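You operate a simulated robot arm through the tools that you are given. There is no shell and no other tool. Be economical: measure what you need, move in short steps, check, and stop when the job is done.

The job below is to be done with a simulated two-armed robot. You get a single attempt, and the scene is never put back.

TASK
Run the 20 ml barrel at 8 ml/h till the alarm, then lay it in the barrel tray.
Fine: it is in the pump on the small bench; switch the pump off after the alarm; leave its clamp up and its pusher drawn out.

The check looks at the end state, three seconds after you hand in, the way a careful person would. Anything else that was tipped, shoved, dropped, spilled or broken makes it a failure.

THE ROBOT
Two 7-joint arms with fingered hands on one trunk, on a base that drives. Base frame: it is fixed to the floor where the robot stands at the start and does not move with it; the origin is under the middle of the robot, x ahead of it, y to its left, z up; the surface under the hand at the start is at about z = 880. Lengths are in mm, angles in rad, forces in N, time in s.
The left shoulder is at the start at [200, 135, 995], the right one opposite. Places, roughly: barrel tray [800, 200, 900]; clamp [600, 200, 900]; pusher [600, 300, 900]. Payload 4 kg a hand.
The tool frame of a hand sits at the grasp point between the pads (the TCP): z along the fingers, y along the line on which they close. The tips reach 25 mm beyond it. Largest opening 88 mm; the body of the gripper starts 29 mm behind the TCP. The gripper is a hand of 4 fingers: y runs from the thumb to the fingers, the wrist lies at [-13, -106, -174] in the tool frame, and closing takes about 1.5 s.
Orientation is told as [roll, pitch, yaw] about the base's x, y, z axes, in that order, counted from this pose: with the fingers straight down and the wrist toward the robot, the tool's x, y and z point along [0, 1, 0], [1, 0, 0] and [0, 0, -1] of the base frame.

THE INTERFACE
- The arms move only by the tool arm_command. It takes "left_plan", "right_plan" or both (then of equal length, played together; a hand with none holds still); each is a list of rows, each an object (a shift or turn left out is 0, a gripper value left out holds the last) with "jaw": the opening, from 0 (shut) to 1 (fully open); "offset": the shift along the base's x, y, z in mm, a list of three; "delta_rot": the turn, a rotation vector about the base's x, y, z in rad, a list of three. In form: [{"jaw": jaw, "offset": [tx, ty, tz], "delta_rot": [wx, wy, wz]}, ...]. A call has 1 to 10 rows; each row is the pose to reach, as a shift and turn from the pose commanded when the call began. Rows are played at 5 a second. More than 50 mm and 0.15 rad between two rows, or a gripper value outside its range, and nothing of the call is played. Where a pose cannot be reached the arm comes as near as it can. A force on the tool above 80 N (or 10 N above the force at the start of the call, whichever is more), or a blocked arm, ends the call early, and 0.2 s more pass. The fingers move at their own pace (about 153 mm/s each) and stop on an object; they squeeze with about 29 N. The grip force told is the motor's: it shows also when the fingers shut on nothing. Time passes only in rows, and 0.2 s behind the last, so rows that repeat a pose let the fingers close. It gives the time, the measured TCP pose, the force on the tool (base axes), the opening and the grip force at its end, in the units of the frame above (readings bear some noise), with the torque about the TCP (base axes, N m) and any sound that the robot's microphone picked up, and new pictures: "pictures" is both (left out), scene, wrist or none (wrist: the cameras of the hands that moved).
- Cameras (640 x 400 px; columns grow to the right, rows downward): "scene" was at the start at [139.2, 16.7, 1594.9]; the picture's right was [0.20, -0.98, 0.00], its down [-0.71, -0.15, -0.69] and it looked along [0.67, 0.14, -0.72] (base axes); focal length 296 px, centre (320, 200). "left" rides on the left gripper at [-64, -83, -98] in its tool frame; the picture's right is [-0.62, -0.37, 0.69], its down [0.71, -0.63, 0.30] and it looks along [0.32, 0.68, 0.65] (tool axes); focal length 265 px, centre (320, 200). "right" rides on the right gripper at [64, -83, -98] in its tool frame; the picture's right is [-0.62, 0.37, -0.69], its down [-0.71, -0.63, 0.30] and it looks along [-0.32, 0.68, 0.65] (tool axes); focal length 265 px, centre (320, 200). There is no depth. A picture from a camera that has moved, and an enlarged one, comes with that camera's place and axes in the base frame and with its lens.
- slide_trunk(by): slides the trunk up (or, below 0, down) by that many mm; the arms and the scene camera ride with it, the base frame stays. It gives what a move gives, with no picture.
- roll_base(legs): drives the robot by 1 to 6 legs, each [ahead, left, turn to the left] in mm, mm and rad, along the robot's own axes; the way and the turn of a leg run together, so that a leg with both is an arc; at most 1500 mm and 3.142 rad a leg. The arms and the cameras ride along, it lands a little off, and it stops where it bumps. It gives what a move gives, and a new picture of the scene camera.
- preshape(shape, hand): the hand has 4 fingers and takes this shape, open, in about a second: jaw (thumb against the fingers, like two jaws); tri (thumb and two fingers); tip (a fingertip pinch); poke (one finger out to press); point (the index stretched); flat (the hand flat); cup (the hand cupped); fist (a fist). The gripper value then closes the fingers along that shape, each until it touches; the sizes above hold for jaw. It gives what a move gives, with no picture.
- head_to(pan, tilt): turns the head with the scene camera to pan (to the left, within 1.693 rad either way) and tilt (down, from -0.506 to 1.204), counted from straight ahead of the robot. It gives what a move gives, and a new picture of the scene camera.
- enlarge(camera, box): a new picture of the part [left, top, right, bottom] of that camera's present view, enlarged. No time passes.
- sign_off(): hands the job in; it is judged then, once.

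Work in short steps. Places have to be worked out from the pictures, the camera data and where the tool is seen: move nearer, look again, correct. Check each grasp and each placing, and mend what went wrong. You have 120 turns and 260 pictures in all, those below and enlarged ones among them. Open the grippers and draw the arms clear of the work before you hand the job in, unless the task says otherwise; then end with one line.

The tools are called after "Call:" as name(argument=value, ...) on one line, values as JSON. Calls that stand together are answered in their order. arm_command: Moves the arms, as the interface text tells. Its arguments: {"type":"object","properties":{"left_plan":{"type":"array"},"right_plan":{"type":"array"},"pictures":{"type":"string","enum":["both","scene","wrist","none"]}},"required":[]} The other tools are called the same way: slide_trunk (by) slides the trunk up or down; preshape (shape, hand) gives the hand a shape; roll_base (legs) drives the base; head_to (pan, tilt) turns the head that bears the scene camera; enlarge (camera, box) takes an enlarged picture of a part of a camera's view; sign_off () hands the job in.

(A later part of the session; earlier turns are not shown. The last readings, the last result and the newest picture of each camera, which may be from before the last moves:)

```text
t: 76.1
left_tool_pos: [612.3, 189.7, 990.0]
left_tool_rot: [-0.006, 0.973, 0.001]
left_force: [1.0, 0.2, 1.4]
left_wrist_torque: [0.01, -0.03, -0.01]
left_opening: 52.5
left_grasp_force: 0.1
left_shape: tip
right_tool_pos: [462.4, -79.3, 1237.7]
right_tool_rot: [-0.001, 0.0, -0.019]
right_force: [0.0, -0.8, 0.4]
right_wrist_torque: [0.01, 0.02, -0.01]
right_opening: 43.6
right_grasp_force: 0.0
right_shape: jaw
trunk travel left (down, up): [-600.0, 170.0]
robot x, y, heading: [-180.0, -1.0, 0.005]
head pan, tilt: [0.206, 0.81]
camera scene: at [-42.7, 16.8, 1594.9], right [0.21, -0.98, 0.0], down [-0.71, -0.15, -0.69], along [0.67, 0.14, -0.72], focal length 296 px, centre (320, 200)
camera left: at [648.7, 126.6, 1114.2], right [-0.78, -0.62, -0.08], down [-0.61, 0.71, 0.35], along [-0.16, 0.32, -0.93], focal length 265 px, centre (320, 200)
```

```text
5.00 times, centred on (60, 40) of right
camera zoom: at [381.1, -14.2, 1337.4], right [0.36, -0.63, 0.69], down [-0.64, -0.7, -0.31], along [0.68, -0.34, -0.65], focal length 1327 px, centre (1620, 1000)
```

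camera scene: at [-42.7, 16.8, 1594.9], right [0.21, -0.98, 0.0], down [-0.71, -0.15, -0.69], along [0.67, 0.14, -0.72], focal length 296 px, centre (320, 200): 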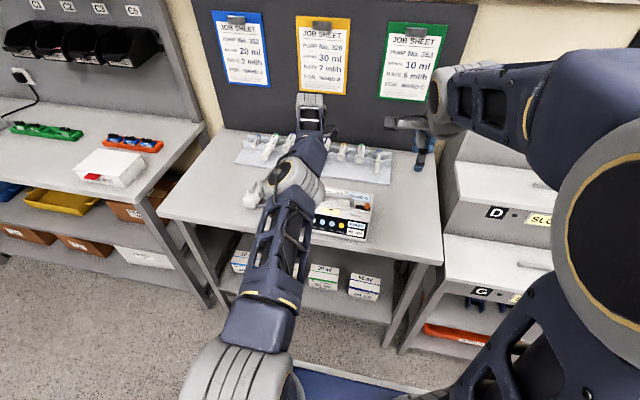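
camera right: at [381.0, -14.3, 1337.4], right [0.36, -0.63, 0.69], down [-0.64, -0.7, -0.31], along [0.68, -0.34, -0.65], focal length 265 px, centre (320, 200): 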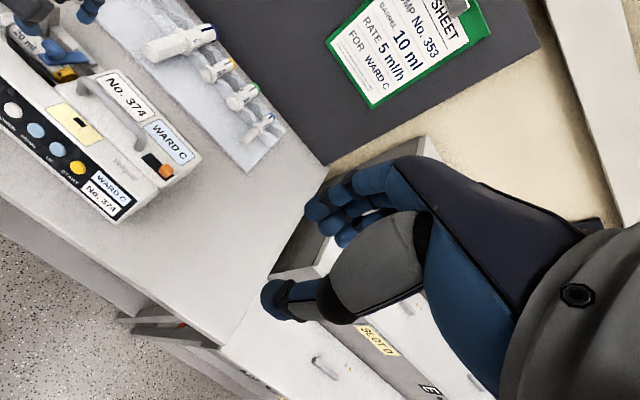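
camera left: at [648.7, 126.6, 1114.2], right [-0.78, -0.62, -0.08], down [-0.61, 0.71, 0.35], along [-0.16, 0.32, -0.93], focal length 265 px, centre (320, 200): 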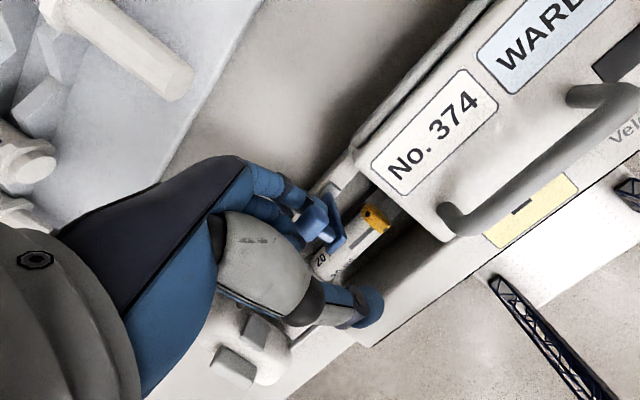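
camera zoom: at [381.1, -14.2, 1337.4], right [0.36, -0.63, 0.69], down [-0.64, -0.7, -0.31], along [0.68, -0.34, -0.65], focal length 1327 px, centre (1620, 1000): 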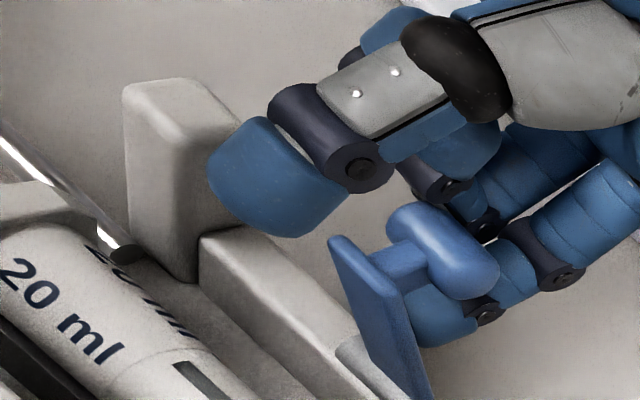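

The clamp sprang fully upright on release. I withdraw the hand backward along its own axis (+x, +z) in small steps.

Call:
arm_command(left_plan=[{"offset": [5, 0, 6]}, {"offset": [9, 0, 12]}, {"offset": [13, 0, 18]}, {"offset": [16, 0, 26]}], pictures="none")

Call:
enlarge(camera="right", box=[0, 0, 120, 80])

```text
t: 77.1
left_tool_pos: [608.4, 187.9, 1006.4]
left_tool_rot: [-0.006, 0.998, 0.001]
left_force: [0.0, 0.6, -3.7]
left_wrist_torque: [0.04, 0.07, 0.01]
left_opening: 55.4
left_grasp_force: 0.0
left_shape: tip
left hand out of reach, approached as far as the arm can: row 1, 2, 3, 4
right_tool_pos: [463.5, -79.8, 1238.7]
right_tool_rot: [0.0, 0.0, -0.019]
right_force: [0.8, -0.3, -1.0]
right_wrist_torque: [0.01, -0.01, 0.01]
right_opening: 43.6
right_grasp_force: 0.0
right_shape: jaw
trunk travel left (down, up): [-600.0, 170.0]
robot x, y, heading: [-183.4, 2.6, 0.004]
head pan, tilt: [0.206, 0.81]
```

```text
5.00 times, centred on (60, 40) of right
camera zoom: at [381.1, -14.2, 1337.2], right [0.36, -0.63, 0.69], down [-0.64, -0.7, -0.31], along [0.68, -0.34, -0.65], focal length 1327 px, centre (1620, 1000)
```

zoom: 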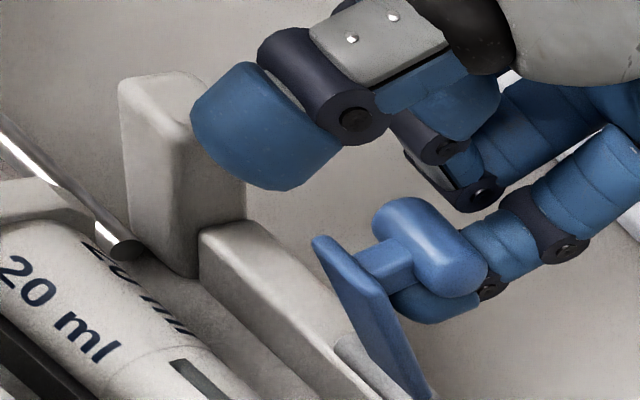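

The index sits behind the knob and the arm cannot go further +x from here. I open the fingers fully, then will roll the base forward so the hand rides clear in +x.

Call:
arm_command(left_plan=[{"jaw": 0.8}, {"jaw": 1.0}, {"jaw": 1.0}], pictures="none")

Call:
enlarge(camera="right", box=[0, 0, 120, 80])

```text
t: 77.9
left_tool_pos: [608.7, 188.3, 1007.0]
left_tool_rot: [-0.006, 0.998, 0.002]
left_force: [0.2, -0.7, -0.1]
left_wrist_torque: [0.0, -0.01, -0.01]
left_opening: 88.0
left_grasp_force: 0.0
left_shape: tip
right_tool_pos: [462.8, -79.7, 1238.2]
right_tool_rot: [-0.001, 0.001, -0.018]
right_force: [0.2, -0.3, 0.2]
right_wrist_torque: [-0.01, -0.02, 0.0]
right_opening: 43.6
right_grasp_force: 0.0
right_shape: jaw
trunk travel left (down, up): [-600.0, 170.0]
robot x, y, heading: [-180.0, -1.9, 0.002]
head pan, tilt: [0.206, 0.81]
```

```text
5.00 times, centred on (60, 40) of right
camera zoom: at [381.1, -14.2, 1337.3], right [0.36, -0.63, 0.69], down [-0.64, -0.7, -0.31], along [0.68, -0.34, -0.65], focal length 1327 px, centre (1620, 1000)
```

zoom: 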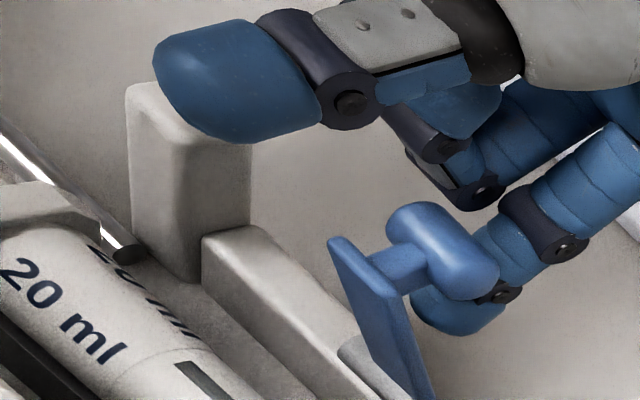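

Everything is clear of the knob; I roll the base forward 70 mm.

Call:
roll_base(legs=[[70, 0, 0]])

Call:
enlarge(camera="right", box=[0, 0, 240, 150])

```text
t: 78.9
left_tool_pos: [677.8, 187.5, 1007.1]
left_tool_rot: [-0.006, 0.998, 0.002]
left_force: [1.6, -0.1, -0.4]
left_wrist_torque: [0.01, -0.03, 0.02]
left_opening: 88.1
left_grasp_force: 0.1
left_shape: tip
right_tool_pos: [532.7, -79.4, 1238.4]
right_tool_rot: [0.0, 0.001, -0.021]
right_force: [-0.1, -0.7, 0.9]
right_wrist_torque: [0.0, 0.0, -0.01]
right_opening: 43.4
right_grasp_force: 0.0
right_shape: jaw
trunk travel left (down, up): [-600.0, 170.0]
robot x, y, heading: [-111.6, 1.1, 0.003]
head pan, tilt: [0.206, 0.81]
camera scene: at [26.9, 16.9, 1594.9], right [0.21, -0.98, 0.0], down [-0.71, -0.15, -0.69], along [0.67, 0.14, -0.72], focal length 296 px, centre (320, 200)
```

scene: 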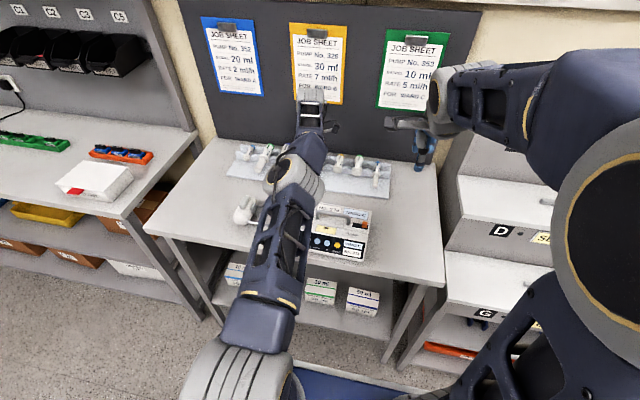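

```text
2.67 times, centred on (120, 75) of right
camera zoom: at [450.7, -14.4, 1337.3], right [0.35, -0.63, 0.69], down [-0.64, -0.7, -0.31], along [0.68, -0.34, -0.65], focal length 708 px, centre (853, 533)
```

zoom: 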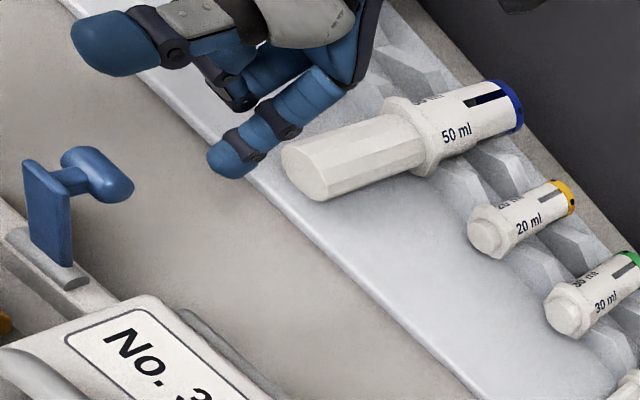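

The clamp stands up and the hand is free. I raise the trunk to lift both hands straight up before untwisting the left.

Call:
slide_trunk(by=120)

Call:
arm_command(left_plan=[{"offset": [-20, 10, 10], "delta_rot": [0, -0.14, 0]}, {"offset": [-50, 25, 20], "delta_rot": [0, -0.28, 0]}, {"offset": [-85, 40, 20], "delta_rot": [0, -0.42, 0]}, {"offset": [-120, 60, 20], "delta_rot": [0, -0.56, 0]}, {"offset": [-155, 80, 20], "delta_rot": [0, -0.7, 0]}, {"offset": [-190, 100, 20], "delta_rot": [0, -0.84, 0]}, {"offset": [-225, 125, 20], "delta_rot": [0, -0.98, 0]}, {"offset": [-260, 155, 20], "delta_rot": [0, -1.0, 0]}, {"offset": [-290, 190, 20], "delta_rot": [0, -1.0, 0]}], pictures="both")

```text
t: 80.4
left_tool_pos: [677.7, 187.8, 1128.7]
left_tool_rot: [-0.005, 0.999, -0.002]
left_force: [-0.4, 0.9, -1.1]
left_wrist_torque: [-0.02, -0.01, 0.0]
left_opening: 87.8
left_grasp_force: 0.1
left_shape: tip
right_tool_pos: [533.0, -79.8, 1358.6]
right_tool_rot: [0.0, 0.0, -0.021]
right_force: [-0.4, 0.9, 0.1]
right_wrist_torque: [0.05, -0.01, -0.01]
right_opening: 43.7
right_grasp_force: 0.1
right_shape: jaw
trunk travel left (down, up): [-720.0, 50.0]
robot x, y, heading: [-113.5, 3.1, 0.001]
head pan, tilt: [0.206, 0.81]
```

```text
t: 82.4
left_tool_pos: [389.5, 377.7, 1147.8]
left_tool_rot: [-0.007, -0.004, -0.001]
left_force: [-0.1, 0.3, 0.3]
left_wrist_torque: [0.01, 0.03, -0.01]
left_opening: 88.2
left_grasp_force: 0.3
left_shape: tip
right_tool_pos: [533.8, -80.3, 1358.0]
right_tool_rot: [0.0, -0.001, -0.02]
right_force: [0.0, -0.4, -0.3]
right_wrist_torque: [0.0, 0.02, -0.02]
right_opening: 43.6
right_grasp_force: 0.2
right_shape: jaw
trunk travel left (down, up): [-720.0, 50.0]
robot x, y, heading: [-114.6, 1.9, -0.0]
head pan, tilt: [0.206, 0.81]
camera scene: at [27.1, 16.4, 1714.9], right [0.21, -0.98, 0.0], down [-0.71, -0.15, -0.69], along [0.67, 0.14, -0.72], focal length 296 px, centre (320, 200)
camera left: at [306.9, 314.1, 1245.7], right [-0.37, -0.62, -0.69], down [-0.63, 0.71, -0.31], along [0.69, 0.32, -0.65], focal length 265 px, centre (320, 200)
```

scene: 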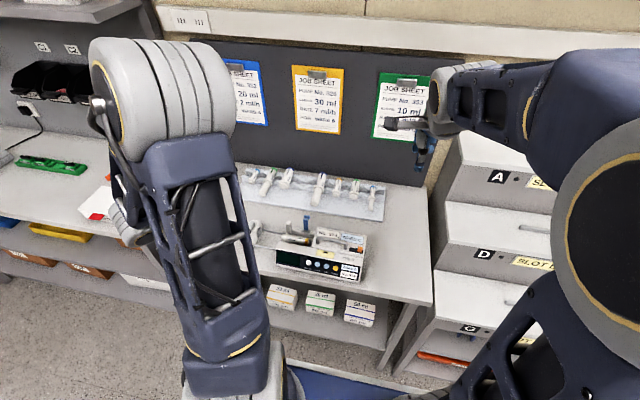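
left: 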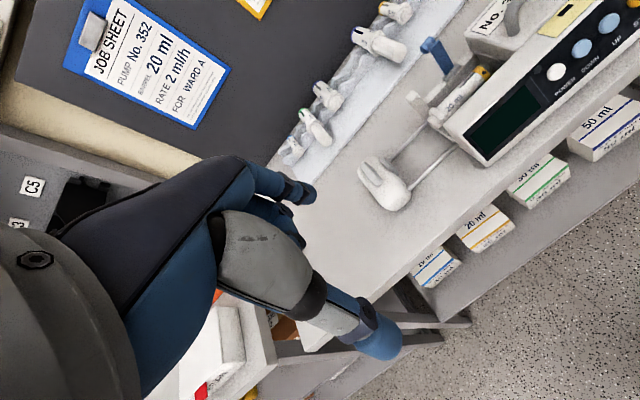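

Both free. I lower the trunk back and measure the pump's present pose.

Call:
slide_trunk(by=-120)

Call:
enlarge(camera="scene", box=[220, 150, 400, 262])

Call:
enlarge(camera="right", box=[0, 0, 320, 200])

```text
t: 83.9
left_tool_pos: [390.6, 377.0, 1027.8]
left_tool_rot: [-0.004, -0.002, -0.001]
left_force: [-0.3, -0.1, -0.3]
left_wrist_torque: [0.03, -0.01, 0.0]
left_opening: 87.9
left_grasp_force: 0.0
left_shape: tip
right_tool_pos: [533.2, -80.0, 1238.6]
right_tool_rot: [0.001, 0.0, -0.02]
right_force: [-0.3, 0.3, 0.5]
right_wrist_torque: [0.02, 0.0, 0.01]
right_opening: 43.9
right_grasp_force: 0.2
right_shape: jaw
trunk travel left (down, up): [-600.0, 170.0]
robot x, y, heading: [-109.8, -3.0, -0.003]
head pan, tilt: [0.206, 0.81]
```

```text
3.56 times, centred on (310, 206) of scene
camera zoom: at [26.9, 16.9, 1594.9], right [0.21, -0.98, 0.0], down [-0.71, -0.15, -0.69], along [0.67, 0.14, -0.72], focal length 1052 px, centre (356, 179)
```

zoom: 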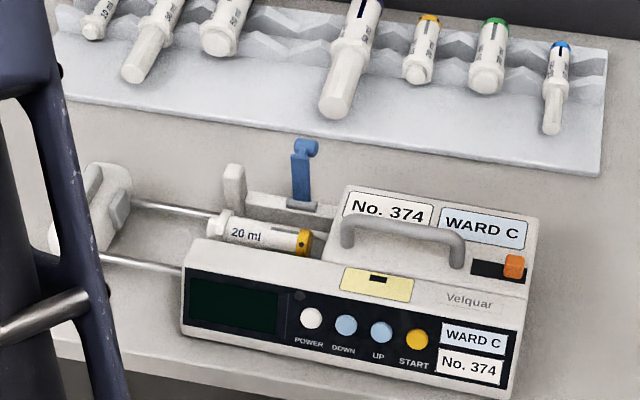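

```text
2.00 times, centred on (160, 100) of right
camera zoom: at [450.7, -14.4, 1337.4], right [0.35, -0.63, 0.69], down [-0.64, -0.7, -0.31], along [0.68, -0.34, -0.65], focal length 531 px, centre (640, 400)
```

zoom: 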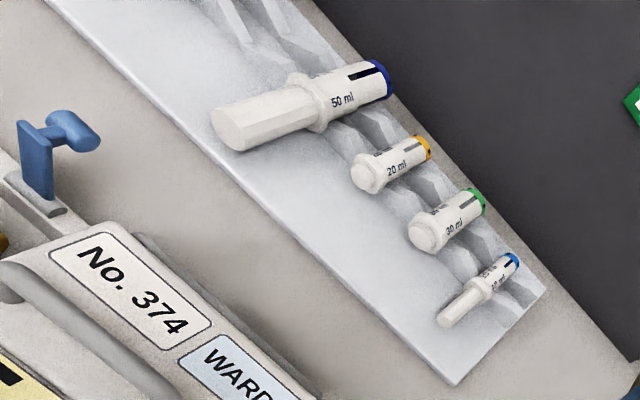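

The pump is now about (−34, −23) mm and −0.03 rad from its original place; I'll set it back once the barrel is out. I look at the barrel's seat for the grasp.

Call:
enlarge(camera="left", box=[360, 0, 560, 125])

Call:
enlarge(camera="scene", box=[265, 195, 335, 240])

```text
3.20 times, centred on (460, 62) of left
camera zoom: at [306.9, 314.6, 1125.8], right [-0.37, -0.62, -0.69], down [-0.63, 0.71, -0.31], along [0.69, 0.32, -0.65], focal length 849 px, centre (-128, 640)
```

zoom: 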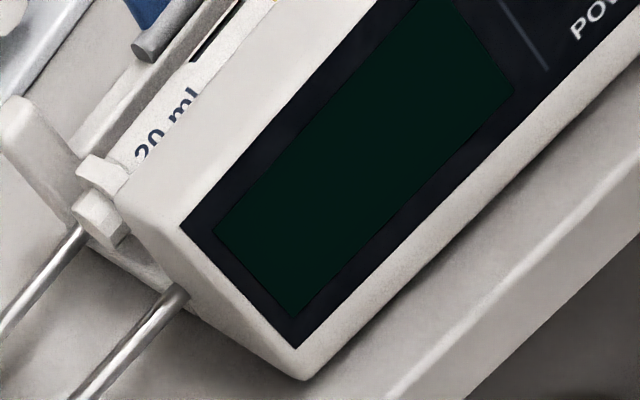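

```text
8.89 times, centred on (300, 218) of scene
camera zoom: at [26.9, 16.9, 1594.9], right [0.21, -0.98, 0.0], down [-0.71, -0.15, -0.69], along [0.67, 0.14, -0.72], focal length 2630 px, centre (498, 44)
```

zoom: 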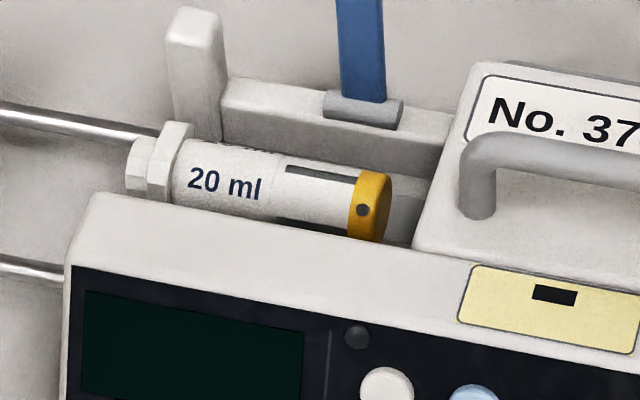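

Barrel axis is at x≈570, y 170–260, top z≈932; the empty tray slot is between the two 50 ml barrels at y≈248, x≈800–875. The right hand suits the turn into the tray, so I fold the left arm in, then drive the base left for better right-arm reach.

Call:
arm_command(left_plan=[{"offset": [-10, 0, 40]}, {"offset": [-20, 0, 85]}, {"offset": [-30, 0, 130]}, {"offset": [-40, 0, 170]}], pictures="none")

Call:
roll_base(legs=[[0, 200, 0]])

```text
t: 84.9
left_tool_pos: [349.8, 379.5, 1200.6]
left_tool_rot: [-0.004, -0.002, 0.002]
left_force: [0.3, -0.3, -0.2]
left_wrist_torque: [0.0, 0.01, 0.03]
left_opening: 88.1
left_grasp_force: 0.0
left_shape: tip
right_tool_pos: [533.9, -79.7, 1237.3]
right_tool_rot: [-0.001, -0.001, -0.021]
right_force: [0.1, 0.6, -0.2]
right_wrist_torque: [0.0, 0.02, 0.01]
right_opening: 43.4
right_grasp_force: 0.0
right_shape: jaw
trunk travel left (down, up): [-600.0, 170.0]
robot x, y, heading: [-111.1, 1.3, 0.007]
head pan, tilt: [0.206, 0.81]
```

```text
t: 86.5
left_tool_pos: [348.4, 576.9, 1199.0]
left_tool_rot: [-0.004, -0.004, 0.0]
left_force: [-0.8, 0.0, -0.6]
left_wrist_torque: [-0.02, 0.02, -0.01]
left_opening: 88.0
left_grasp_force: 0.2
left_shape: tip
right_tool_pos: [532.3, 119.3, 1237.7]
right_tool_rot: [0.001, 0.0, -0.022]
right_force: [0.5, -0.1, -0.2]
right_wrist_torque: [0.01, 0.04, -0.01]
right_opening: 43.5
right_grasp_force: 0.0
right_shape: jaw
trunk travel left (down, up): [-600.0, 170.0]
robot x, y, heading: [-110.7, 199.2, 0.004]
head pan, tilt: [0.206, 0.81]
camera scene: at [26.4, 215.7, 1594.9], right [0.21, -0.98, 0.0], down [-0.71, -0.15, -0.69], along [0.67, 0.14, -0.72], focal length 296 px, centre (320, 200)
```

scene: 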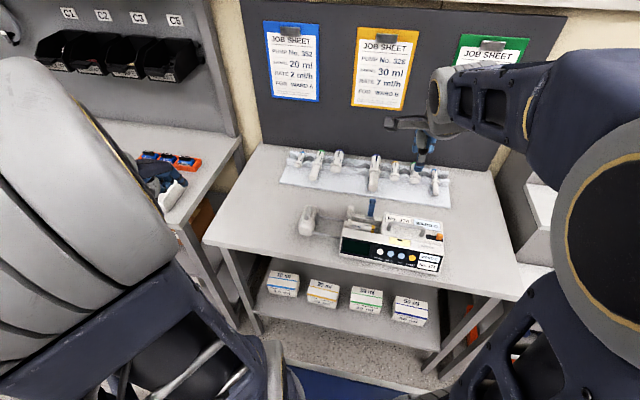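

Good view. I bring the right hand above the flange end of the barrel.

Call:
arm_command(right_plan=[{"jaw": 0.42, "offset": [8, 30, -30]}, {"offset": [16, 60, -60]}, {"offset": [24, 90, -90]}, {"offset": [32, 115, -125]}, {"offset": [37, 128, -165]}, {"offset": [37, 128, -200]}, {"offset": [37, 128, -215]}, {"offset": [37, 128, -215]}], pictures="both")

Call:
enlarge(camera="scene", box=[290, 180, 410, 255])

Call:
enlarge(camera="right", box=[160, 120, 360, 320])

```text
t: 88.3
left_tool_pos: [349.1, 577.5, 1199.1]
left_tool_rot: [-0.004, -0.003, 0.0]
left_force: [-0.2, 0.3, -0.5]
left_wrist_torque: [0.0, 0.01, 0.0]
left_opening: 88.1
left_grasp_force: 0.0
left_shape: tip
right_tool_pos: [568.7, 248.5, 1022.2]
right_tool_rot: [0.0, -0.002, -0.021]
right_force: [0.9, -0.5, 0.0]
right_wrist_torque: [0.0, 0.0, -0.01]
right_opening: 37.0
right_grasp_force: 0.0
right_shape: jaw
trunk travel left (down, up): [-600.0, 170.0]
robot x, y, heading: [-111.9, 200.1, 0.003]
head pan, tilt: [0.206, 0.81]
camera scene: at [26.3, 215.7, 1594.9], right [0.21, -0.98, 0.0], down [-0.71, -0.15, -0.69], along [0.67, 0.14, -0.72], focal length 296 px, centre (320, 200)
camera right: at [487.6, 313.9, 1122.4], right [0.35, -0.63, 0.69], down [-0.64, -0.7, -0.31], along [0.68, -0.34, -0.65], focal length 265 px, centre (320, 200)
```

scene: 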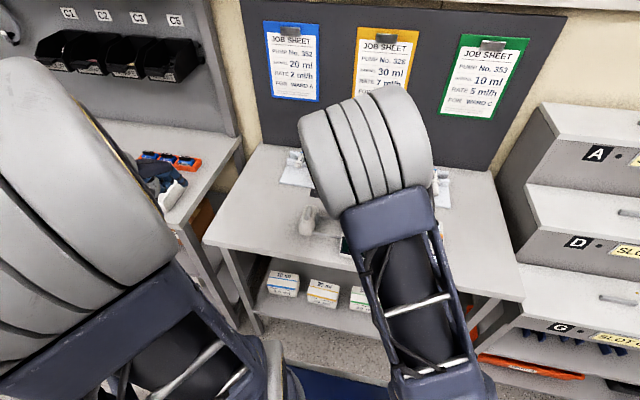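
right: 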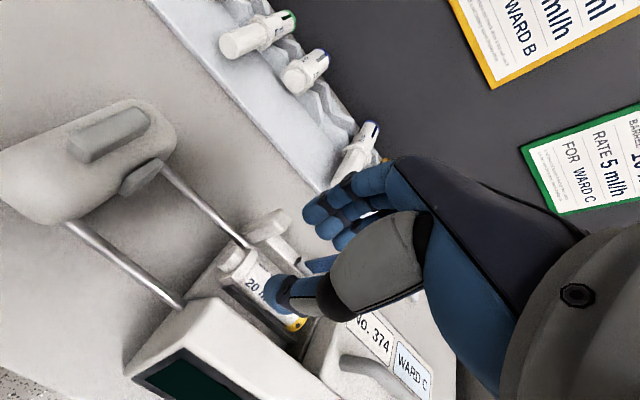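

```text
5.33 times, centred on (350, 218) of scene
camera zoom: at [26.3, 215.7, 1594.9], right [0.21, -0.98, 0.0], down [-0.71, -0.15, -0.69], along [0.67, 0.14, -0.72], focal length 1578 px, centre (160, 107)
```

zoom: 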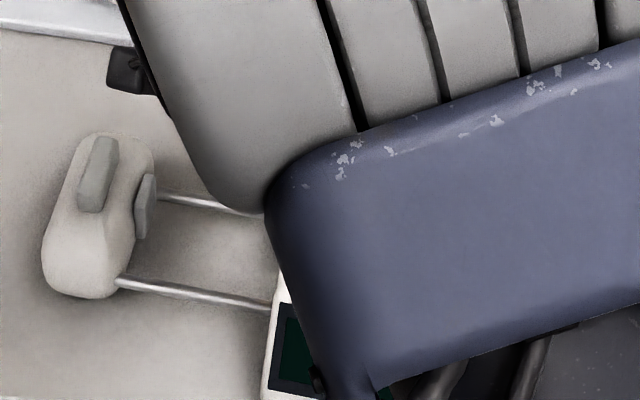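

```text
2.00 times, centred on (260, 220) of right
camera zoom: at [487.6, 313.9, 1122.4], right [0.35, -0.63, 0.69], down [-0.64, -0.7, -0.31], along [0.68, -0.34, -0.65], focal length 531 px, centre (440, 160)
```

zoom: 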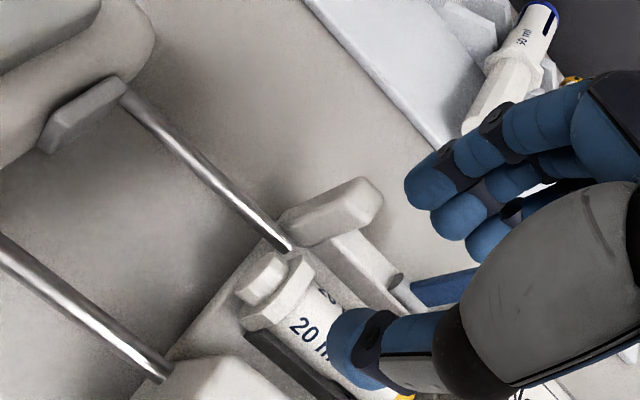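

Flange is at y≈247, barrel axis x≈572. To stay clear of the upright clamp I use the thumb-and-two-fingers shape and look again.

Call:
preshape(hand="right", shape="tri")

Call:
arm_command(right_plan=[{"jaw": 0.45, "offset": [3, -8, 0]}, {"jaw": 0.45, "offset": [3, -15, -10]}, {"offset": [3, -15, -20]}, {"offset": [3, -15, -25]}, {"offset": [3, -15, -25]}], pictures="wrist")

Call:
enlarge(camera="right", box=[160, 120, 360, 320])

Call:
enlarge(camera="left", box=[440, 0, 640, 125])

```text
t: 89.2
left_tool_pos: [348.9, 577.5, 1199.8]
left_tool_rot: [-0.005, -0.003, -0.001]
left_force: [-0.2, 0.3, 0.7]
left_wrist_torque: [0.0, 0.02, 0.03]
left_opening: 87.9
left_grasp_force: 0.0
left_shape: tip
right_tool_pos: [568.3, 248.6, 1023.7]
right_tool_rot: [0.001, -0.002, -0.022]
right_force: [-0.2, -0.3, 0.9]
right_wrist_torque: [0.02, 0.01, 0.01]
right_opening: 87.4
right_grasp_force: 0.0
right_shape: tri
trunk travel left (down, up): [-600.0, 170.0]
robot x, y, heading: [-113.9, 199.5, 0.005]
head pan, tilt: [0.206, 0.81]
```

```text
t: 90.4
left_tool_pos: [349.2, 578.0, 1199.6]
left_tool_rot: [-0.006, -0.004, 0.0]
left_force: [0.8, 0.7, -0.8]
left_wrist_torque: [-0.02, -0.01, 0.02]
left_opening: 88.2
left_grasp_force: 0.1
left_shape: tip
right_tool_pos: [573.6, 231.4, 998.7]
right_tool_rot: [0.001, -0.001, -0.022]
right_force: [-0.2, 1.1, 0.7]
right_wrist_torque: [0.0, 0.02, 0.03]
right_opening: 40.2
right_grasp_force: 0.1
right_shape: tri
trunk travel left (down, up): [-600.0, 170.0]
robot x, y, heading: [-109.8, 201.5, 0.008]
head pan, tilt: [0.206, 0.81]
camera right: at [490.9, 297.4, 1097.3], right [0.35, -0.63, 0.69], down [-0.64, -0.7, -0.3], along [0.68, -0.34, -0.65], focal length 265 px, centre (320, 200)
```

right: 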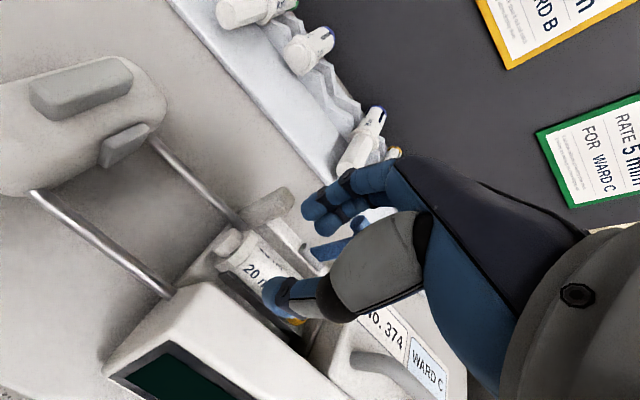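

```text
2.00 times, centred on (260, 220) of right
camera zoom: at [490.9, 297.4, 1097.3], right [0.35, -0.63, 0.69], down [-0.64, -0.7, -0.3], along [0.68, -0.34, -0.65], focal length 531 px, centre (440, 160)
```

zoom: 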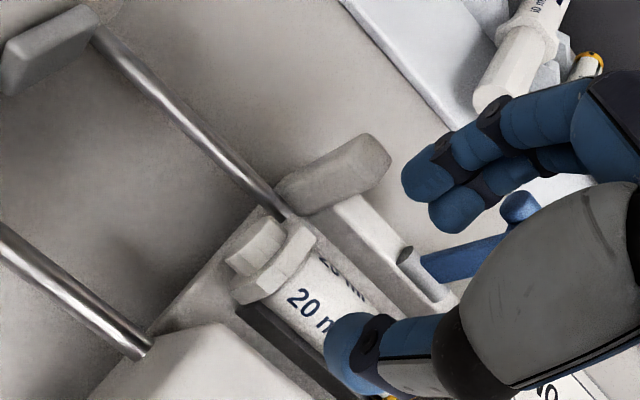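

```text
3.20 times, centred on (540, 62) of left
camera zoom: at [265.9, 513.9, 1297.7], right [-0.37, -0.62, -0.69], down [-0.63, 0.71, -0.31], along [0.69, 0.32, -0.65], focal length 849 px, centre (-384, 640)
```

zoom: 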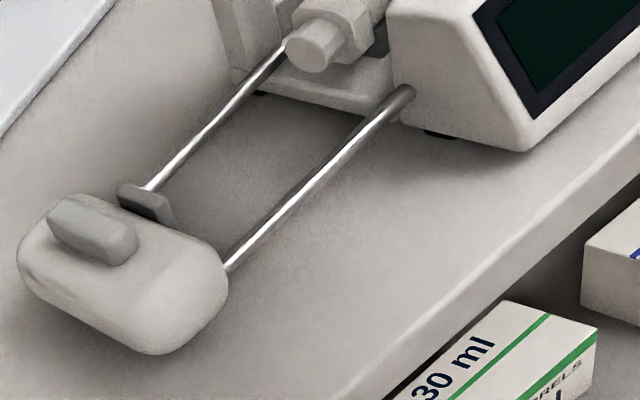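

Two fingers and the thumb straddle the barrel, clear of the clamp. I descend in steps watching forces.

Call:
arm_command(right_plan=[{"offset": [-1, 0, -12]}, {"offset": [-1, 0, -24]}, {"offset": [-1, 0, -34]}, {"offset": [-1, 0, -42]}], pictures="none")

Call:
enlarge(camera="right", box=[160, 120, 360, 320])

```text
t: 91.4
left_tool_pos: [347.9, 577.4, 1200.5]
left_tool_rot: [-0.005, -0.003, -0.001]
left_force: [0.3, -0.6, 0.0]
left_wrist_torque: [0.02, -0.01, 0.0]
left_opening: 88.0
left_grasp_force: 0.0
left_shape: tip
right_tool_pos: [571.7, 233.9, 957.9]
right_tool_rot: [0.004, -0.007, -0.02]
right_force: [2.2, -0.1, 21.9]
right_wrist_torque: [0.07, 0.47, 0.04]
right_opening: 34.0
right_grasp_force: 0.0
right_shape: tri
trunk travel left (down, up): [-600.0, 170.0]
robot x, y, heading: [-111.7, 200.5, 0.006]
head pan, tilt: [0.206, 0.81]
```

```text
2.00 times, centred on (260, 220) of right
camera zoom: at [489.5, 298.7, 1057.5], right [0.35, -0.63, 0.69], down [-0.64, -0.7, -0.31], along [0.68, -0.34, -0.65], focal length 531 px, centre (440, 160)
```

zoom: 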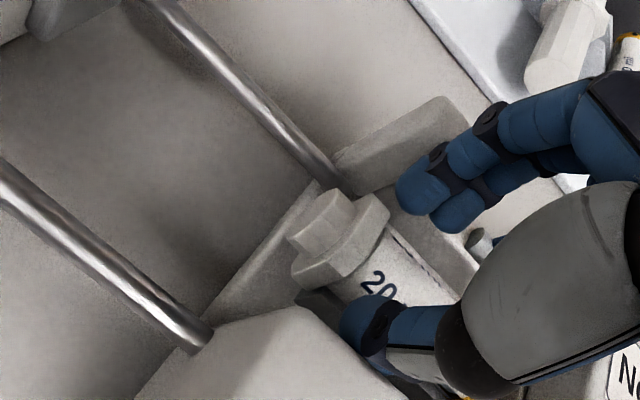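

The thumb touches the housing edge (22 N at x≈551). I rise, narrow the opening to ~29 mm, shift +3 mm in x and try again gently.

Call:
arm_command(right_plan=[{"offset": [0, 0, 10]}, {"offset": [3, -2, 18], "jaw": 0.33}, {"offset": [3, -2, 18], "jaw": 0.33}, {"offset": [3, -2, 8]}, {"offset": [3, -2, 2]}, {"offset": [3, -2, -2]}], pictures="none")

Call:
enlarge(camera="right", box=[160, 120, 360, 320])

```text
t: 92.8
left_tool_pos: [348.7, 576.3, 1200.0]
left_tool_rot: [-0.004, -0.003, 0.0]
left_force: [1.2, -0.1, 0.1]
left_wrist_torque: [0.03, 0.03, 0.04]
left_opening: 87.9
left_grasp_force: 0.0
left_shape: tip
right_tool_pos: [572.7, 228.1, 954.8]
right_tool_rot: [0.0, -0.001, -0.022]
right_force: [-2.6, -2.4, 3.1]
right_wrist_torque: [0.01, -0.07, -0.03]
right_opening: 28.2
right_grasp_force: 0.0
right_shape: tri
trunk travel left (down, up): [-600.0, 170.0]
robot x, y, heading: [-113.3, 199.2, 0.003]
head pan, tilt: [0.206, 0.81]
```

```text
2.00 times, centred on (260, 220) of right
camera zoom: at [491.7, 294.4, 1053.2], right [0.35, -0.63, 0.69], down [-0.65, -0.7, -0.3], along [0.68, -0.34, -0.65], focal length 531 px, centre (440, 160)
```

zoom: 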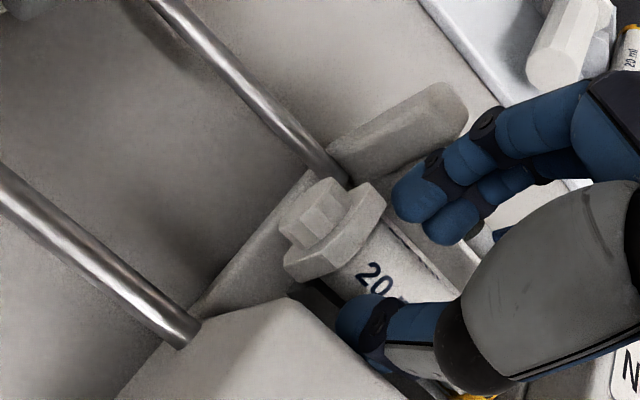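

Only a light touch now; I go on down another 10 mm.

Call:
arm_command(right_plan=[{"offset": [0, 0, -4]}, {"offset": [0, 0, -8]}, {"offset": [0, 0, -11]}], pictures="none")

Call:
enlarge(camera="right", box=[160, 120, 360, 320])

```text
t: 93.6
left_tool_pos: [347.9, 576.7, 1199.4]
left_tool_rot: [-0.005, -0.002, -0.001]
left_force: [0.1, 0.2, -0.3]
left_wrist_torque: [-0.01, 0.0, 0.02]
left_opening: 87.9
left_grasp_force: 0.1
left_shape: tip
right_tool_pos: [574.2, 229.2, 943.8]
right_tool_rot: [-0.001, -0.002, -0.023]
right_force: [-2.7, -5.9, 9.9]
right_wrist_torque: [0.15, -0.14, -0.17]
right_opening: 26.1
right_grasp_force: 0.1
right_shape: tri
trunk travel left (down, up): [-600.0, 170.0]
robot x, y, heading: [-110.0, 199.8, -0.0]
head pan, tilt: [0.206, 0.81]
```

```text
2.00 times, centred on (260, 220) of right
camera zoom: at [492.0, 294.4, 1042.8], right [0.35, -0.63, 0.69], down [-0.65, -0.7, -0.31], along [0.68, -0.34, -0.65], focal length 531 px, centre (440, 160)
```

zoom: 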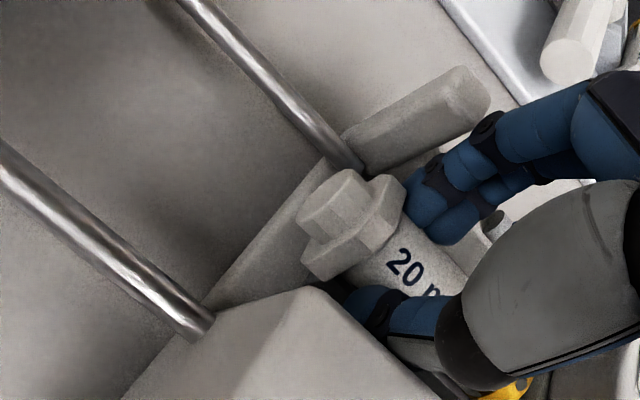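

The digits are well down on both sides. I close on the barrel.

Call:
arm_command(right_plan=[{"jaw": 0.2}, {"jaw": 0.1}, {"jaw": 0.0}, {"jaw": 0.0}, {"jaw": 0.0}], pictures="none")

Call:
enlarge(camera="right", box=[160, 120, 360, 320])

```text
t: 94.8
left_tool_pos: [349.8, 576.8, 1199.2]
left_tool_rot: [-0.007, -0.003, -0.001]
left_force: [0.2, -0.2, 0.4]
left_wrist_torque: [0.0, 0.0, 0.03]
left_opening: 88.1
left_grasp_force: 0.0
left_shape: tip
right_tool_pos: [574.2, 230.0, 943.6]
right_tool_rot: [0.001, 0.0, -0.023]
right_force: [0.8, -4.0, 2.4]
right_wrist_torque: [0.03, -0.09, -0.12]
right_opening: 20.4
right_grasp_force: 28.9
right_shape: tri
trunk travel left (down, up): [-600.0, 170.0]
robot x, y, heading: [-117.1, 199.9, 0.003]
head pan, tilt: [0.206, 0.81]
```

```text
2.00 times, centred on (260, 220) of right
camera zoom: at [491.8, 295.3, 1042.3], right [0.36, -0.63, 0.69], down [-0.64, -0.7, -0.31], along [0.68, -0.34, -0.65], focal length 531 px, centre (440, 160)
```

zoom: 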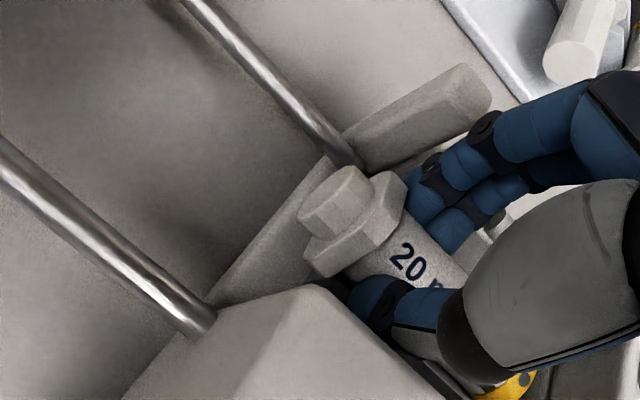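

Gripped at 20 mm with 29 N. I lift straight up slowly.

Call:
arm_command(right_plan=[{"offset": [0, 0, 8]}, {"offset": [0, 0, 18]}, {"offset": [0, 0, 30]}, {"offset": [0, 0, 50]}, {"offset": [0, 0, 75]}, {"offset": [0, 0, 100]}], pictures="both")

Call:
enlarge(camera="right", box=[120, 120, 400, 400])

```text
t: 96.2
left_tool_pos: [349.0, 576.5, 1199.8]
left_tool_rot: [-0.007, -0.002, 0.001]
left_force: [1.0, 0.5, -1.2]
left_wrist_torque: [-0.03, -0.03, 0.04]
left_opening: 88.0
left_grasp_force: 0.1
left_shape: tip
right_tool_pos: [572.3, 228.2, 1043.0]
right_tool_rot: [0.0, 0.0, -0.021]
right_force: [0.1, -0.7, -1.0]
right_wrist_torque: [0.0, 0.01, 0.02]
right_opening: 20.4
right_grasp_force: 29.5
right_shape: tri
trunk travel left (down, up): [-600.0, 170.0]
robot x, y, heading: [-112.7, 201.8, 0.003]
head pan, tilt: [0.206, 0.81]
camera scene: at [26.6, 215.8, 1594.8], right [0.21, -0.98, 0.0], down [-0.71, -0.15, -0.69], along [0.67, 0.14, -0.72], focal length 296 px, centre (320, 200)
camera right: at [490.7, 294.2, 1142.3], right [0.36, -0.63, 0.69], down [-0.64, -0.7, -0.3], along [0.68, -0.34, -0.65], focal length 265 px, centre (320, 200)
```

scene: 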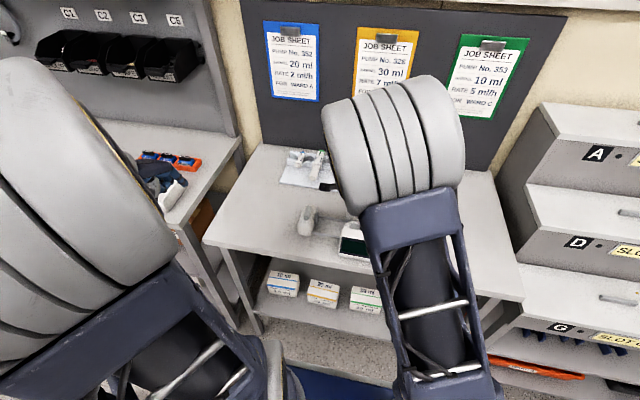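
right: 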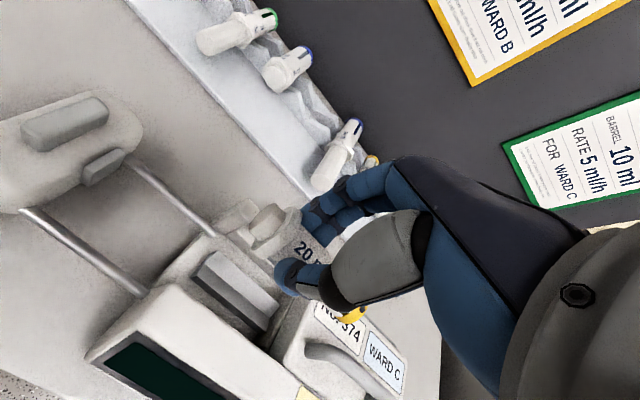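

```text
1.43 times, centred on (260, 260) of right
camera zoom: at [490.7, 294.2, 1142.3], right [0.36, -0.63, 0.69], down [-0.64, -0.7, -0.3], along [0.68, -0.34, -0.65], focal length 379 px, centre (406, 114)
```

zoom: 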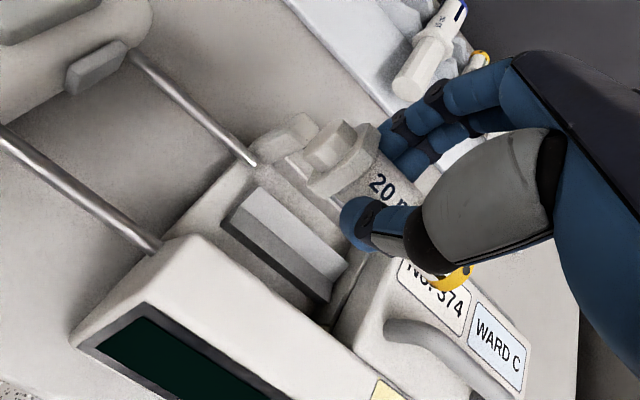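

The barrel is out and the clamp stays up. I raise a bit and turn the hand +90° so the cap will point to the back of the tray.

Call:
arm_command(right_plan=[{"offset": [0, 0, 25], "delta_rot": [0, 0, 0.14]}, {"offset": [0, -5, 45], "delta_rot": [0, 0, 0.28]}, {"offset": [5, -5, 55], "delta_rot": [0, 0, 0.42]}, {"offset": [10, -5, 55], "delta_rot": [0, 0, 0.56]}, {"offset": [15, -5, 55], "delta_rot": [0, 0, 0.7]}, {"offset": [20, -5, 55], "delta_rot": [0, 0, 0.84]}, {"offset": [25, 0, 55], "delta_rot": [0, 0, 0.98]}, {"offset": [30, 0, 55], "delta_rot": [0, 0, 1.12]}, {"offset": [35, 0, 55], "delta_rot": [0, 0, 1.26]}, {"offset": [40, 0, 55], "delta_rot": [0, 0, 1.4]}], pictures="none")

Call:
arm_command(right_plan=[{"delta_rot": [0, 0, 0.1]}, {"delta_rot": [0, 0, 0.19]}, {"delta_rot": [0, 0, 0.19]}], pictures="both")

```text
t: 98.4
left_tool_pos: [348.5, 577.2, 1198.2]
left_tool_rot: [-0.005, -0.002, 0.001]
left_force: [0.2, 0.1, -0.7]
left_wrist_torque: [0.02, -0.01, 0.02]
left_opening: 87.9
left_grasp_force: 0.1
left_shape: tip
right_tool_pos: [615.1, 229.3, 1097.8]
right_tool_rot: [0.0, 0.0, 1.384]
right_force: [0.1, -0.8, -0.3]
right_wrist_torque: [0.01, -0.03, -0.01]
right_opening: 19.8
right_grasp_force: 28.9
right_shape: tri
trunk travel left (down, up): [-600.0, 170.0]
robot x, y, heading: [-113.2, 195.4, -0.001]
head pan, tilt: [0.206, 0.81]
```

```text
t: 99.2
left_tool_pos: [348.0, 578.3, 1199.0]
left_tool_rot: [-0.004, -0.003, -0.001]
left_force: [0.4, -0.2, 0.6]
left_wrist_torque: [0.0, 0.01, 0.02]
left_opening: 87.5
left_grasp_force: 0.1
left_shape: tip
right_tool_pos: [615.2, 228.8, 1097.4]
right_tool_rot: [0.0, -0.001, 1.571]
right_force: [0.8, 0.6, 0.1]
right_wrist_torque: [-0.02, 0.01, -0.03]
right_opening: 19.5
right_grasp_force: 28.6
right_shape: tri
trunk travel left (down, up): [-600.0, 170.0]
robot x, y, heading: [-112.7, 202.5, 0.002]
head pan, tilt: [0.206, 0.81]
camera scene: at [26.4, 215.7, 1594.9], right [0.21, -0.98, 0.0], down [-0.71, -0.15, -0.69], along [0.67, 0.14, -0.72], focal length 296 px, centre (320, 200)
camera right: at [550.5, 145.5, 1196.7], right [0.62, 0.37, 0.69], down [0.71, -0.63, -0.31], along [0.32, 0.68, -0.65], focal length 265 px, centre (320, 200)
```

scene: 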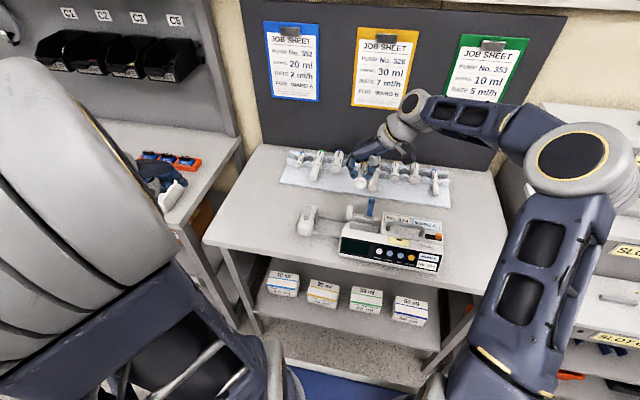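
right: 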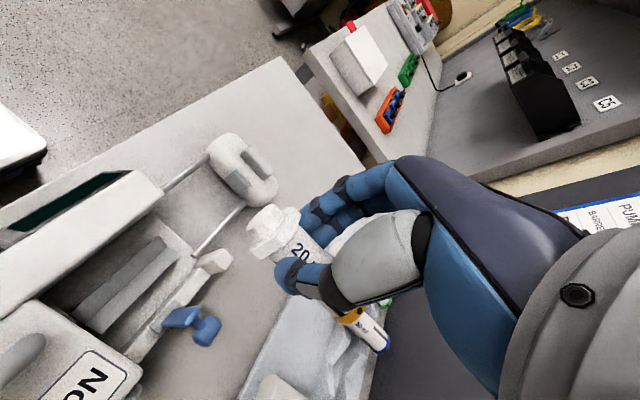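

Turned cleanly. I roll the base forward 90 mm for reach to the tray.

Call:
roll_base(legs=[[90, 0, 0]])

Call:
enlarge(camera="scene", box=[260, 150, 460, 275])

```text
t: 100.3
left_tool_pos: [438.8, 577.5, 1199.1]
left_tool_rot: [-0.006, -0.004, 0.001]
left_force: [-0.1, -0.1, -0.4]
left_wrist_torque: [0.03, 0.03, 0.01]
left_opening: 87.9
left_grasp_force: 0.0
left_shape: tip
right_tool_pos: [704.7, 228.5, 1098.0]
right_tool_rot: [0.002, -0.002, 1.568]
right_force: [0.3, 0.0, -0.7]
right_wrist_torque: [0.02, -0.02, 0.0]
right_opening: 19.8
right_grasp_force: 28.8
right_shape: tri
trunk travel left (down, up): [-600.0, 170.0]
robot x, y, heading: [-22.9, 200.1, -0.0]
head pan, tilt: [0.206, 0.81]
camera scene: at [117.2, 216.0, 1594.9], right [0.21, -0.98, 0.0], down [-0.71, -0.15, -0.69], along [0.67, 0.14, -0.72], focal length 296 px, centre (320, 200)
```

scene: 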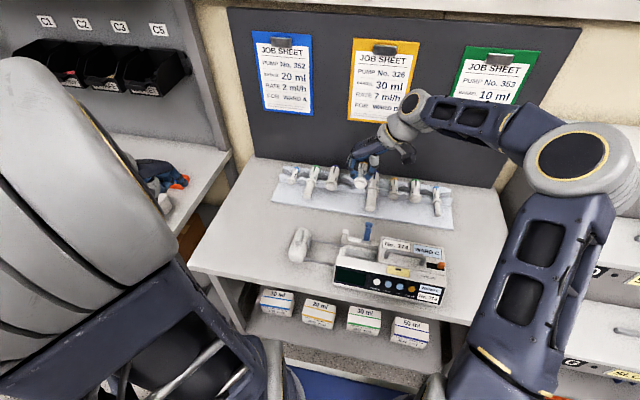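

```text
3.20 times, centred on (360, 212) of scene
camera zoom: at [117.2, 216.0, 1594.9], right [0.21, -0.98, 0.0], down [-0.71, -0.15, -0.69], along [0.67, 0.14, -0.72], focal length 947 px, centre (192, 160)
```

zoom: 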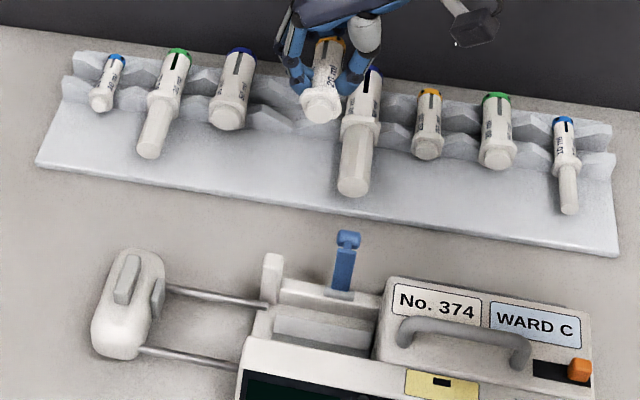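

The empty slot centre is at y≈253; neighbouring 20 ml barrel has its flange at x≈809. I move over the slot at safe height and inspect the V rests.

Call:
arm_command(right_plan=[{"offset": [30, 6, 0]}, {"offset": [60, 13, 0]}, {"offset": [90, 20, 0]}, {"offset": [112, 25, -10]}, {"offset": [112, 25, -40]}, {"offset": [112, 25, -55]}, {"offset": [112, 25, -55]}], pictures="wrist")

Call:
enlarge(camera="scene", box=[290, 140, 430, 228])

Call:
enlarge(camera="right", box=[180, 150, 440, 400])

```text
t: 101.9
left_tool_pos: [440.1, 577.6, 1199.6]
left_tool_rot: [-0.004, -0.003, -0.001]
left_force: [-0.6, 0.1, -0.2]
left_wrist_torque: [0.03, 0.0, -0.02]
left_opening: 87.9
left_grasp_force: 0.1
left_shape: tip
right_tool_pos: [817.3, 253.8, 1041.8]
right_tool_rot: [-0.002, -0.001, 1.569]
right_force: [-0.4, 1.1, -0.3]
right_wrist_torque: [0.02, 0.01, -0.02]
right_opening: 19.5
right_grasp_force: 28.7
right_shape: tri
trunk travel left (down, up): [-600.0, 170.0]
robot x, y, heading: [-23.0, 199.3, 0.003]
head pan, tilt: [0.206, 0.81]
camera right: at [752.6, 170.7, 1141.6], right [0.62, 0.37, 0.69], down [0.71, -0.63, -0.31], along [0.32, 0.68, -0.65], focal length 265 px, centre (320, 200)
```

right: 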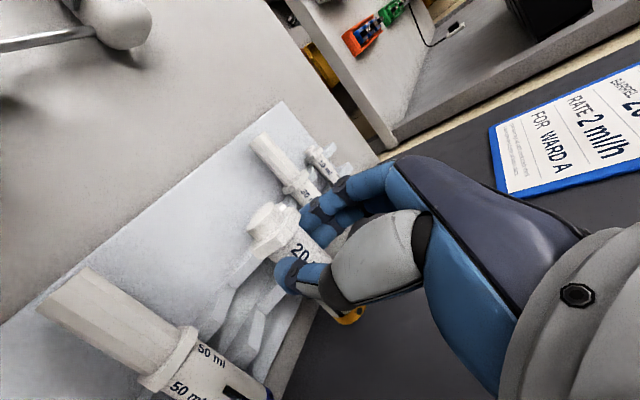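

```text
4.55 times, centred on (360, 184) of scene
camera zoom: at [117.2, 216.0, 1594.9], right [0.21, -0.98, 0.0], down [-0.71, -0.15, -0.69], along [0.67, 0.14, -0.72], focal length 1345 px, centre (138, 273)
```

zoom: 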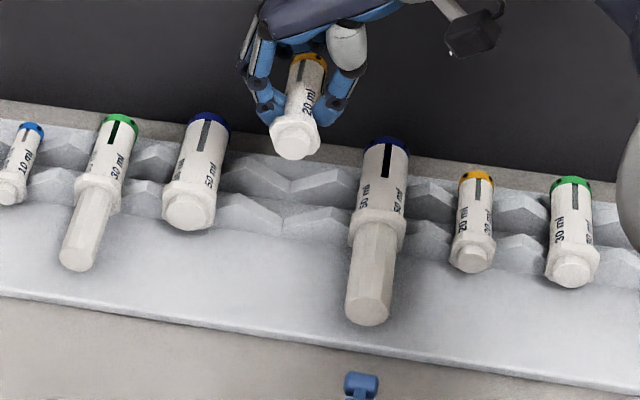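

```text
1.60 times, centred on (310, 275) of right
camera zoom: at [752.6, 170.7, 1141.6], right [0.62, 0.37, 0.69], down [0.71, -0.63, -0.31], along [0.32, 0.68, -0.65], focal length 425 px, centre (336, 80)
```

zoom: 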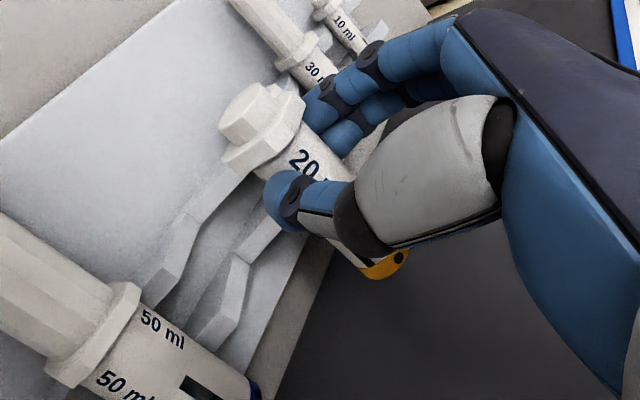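

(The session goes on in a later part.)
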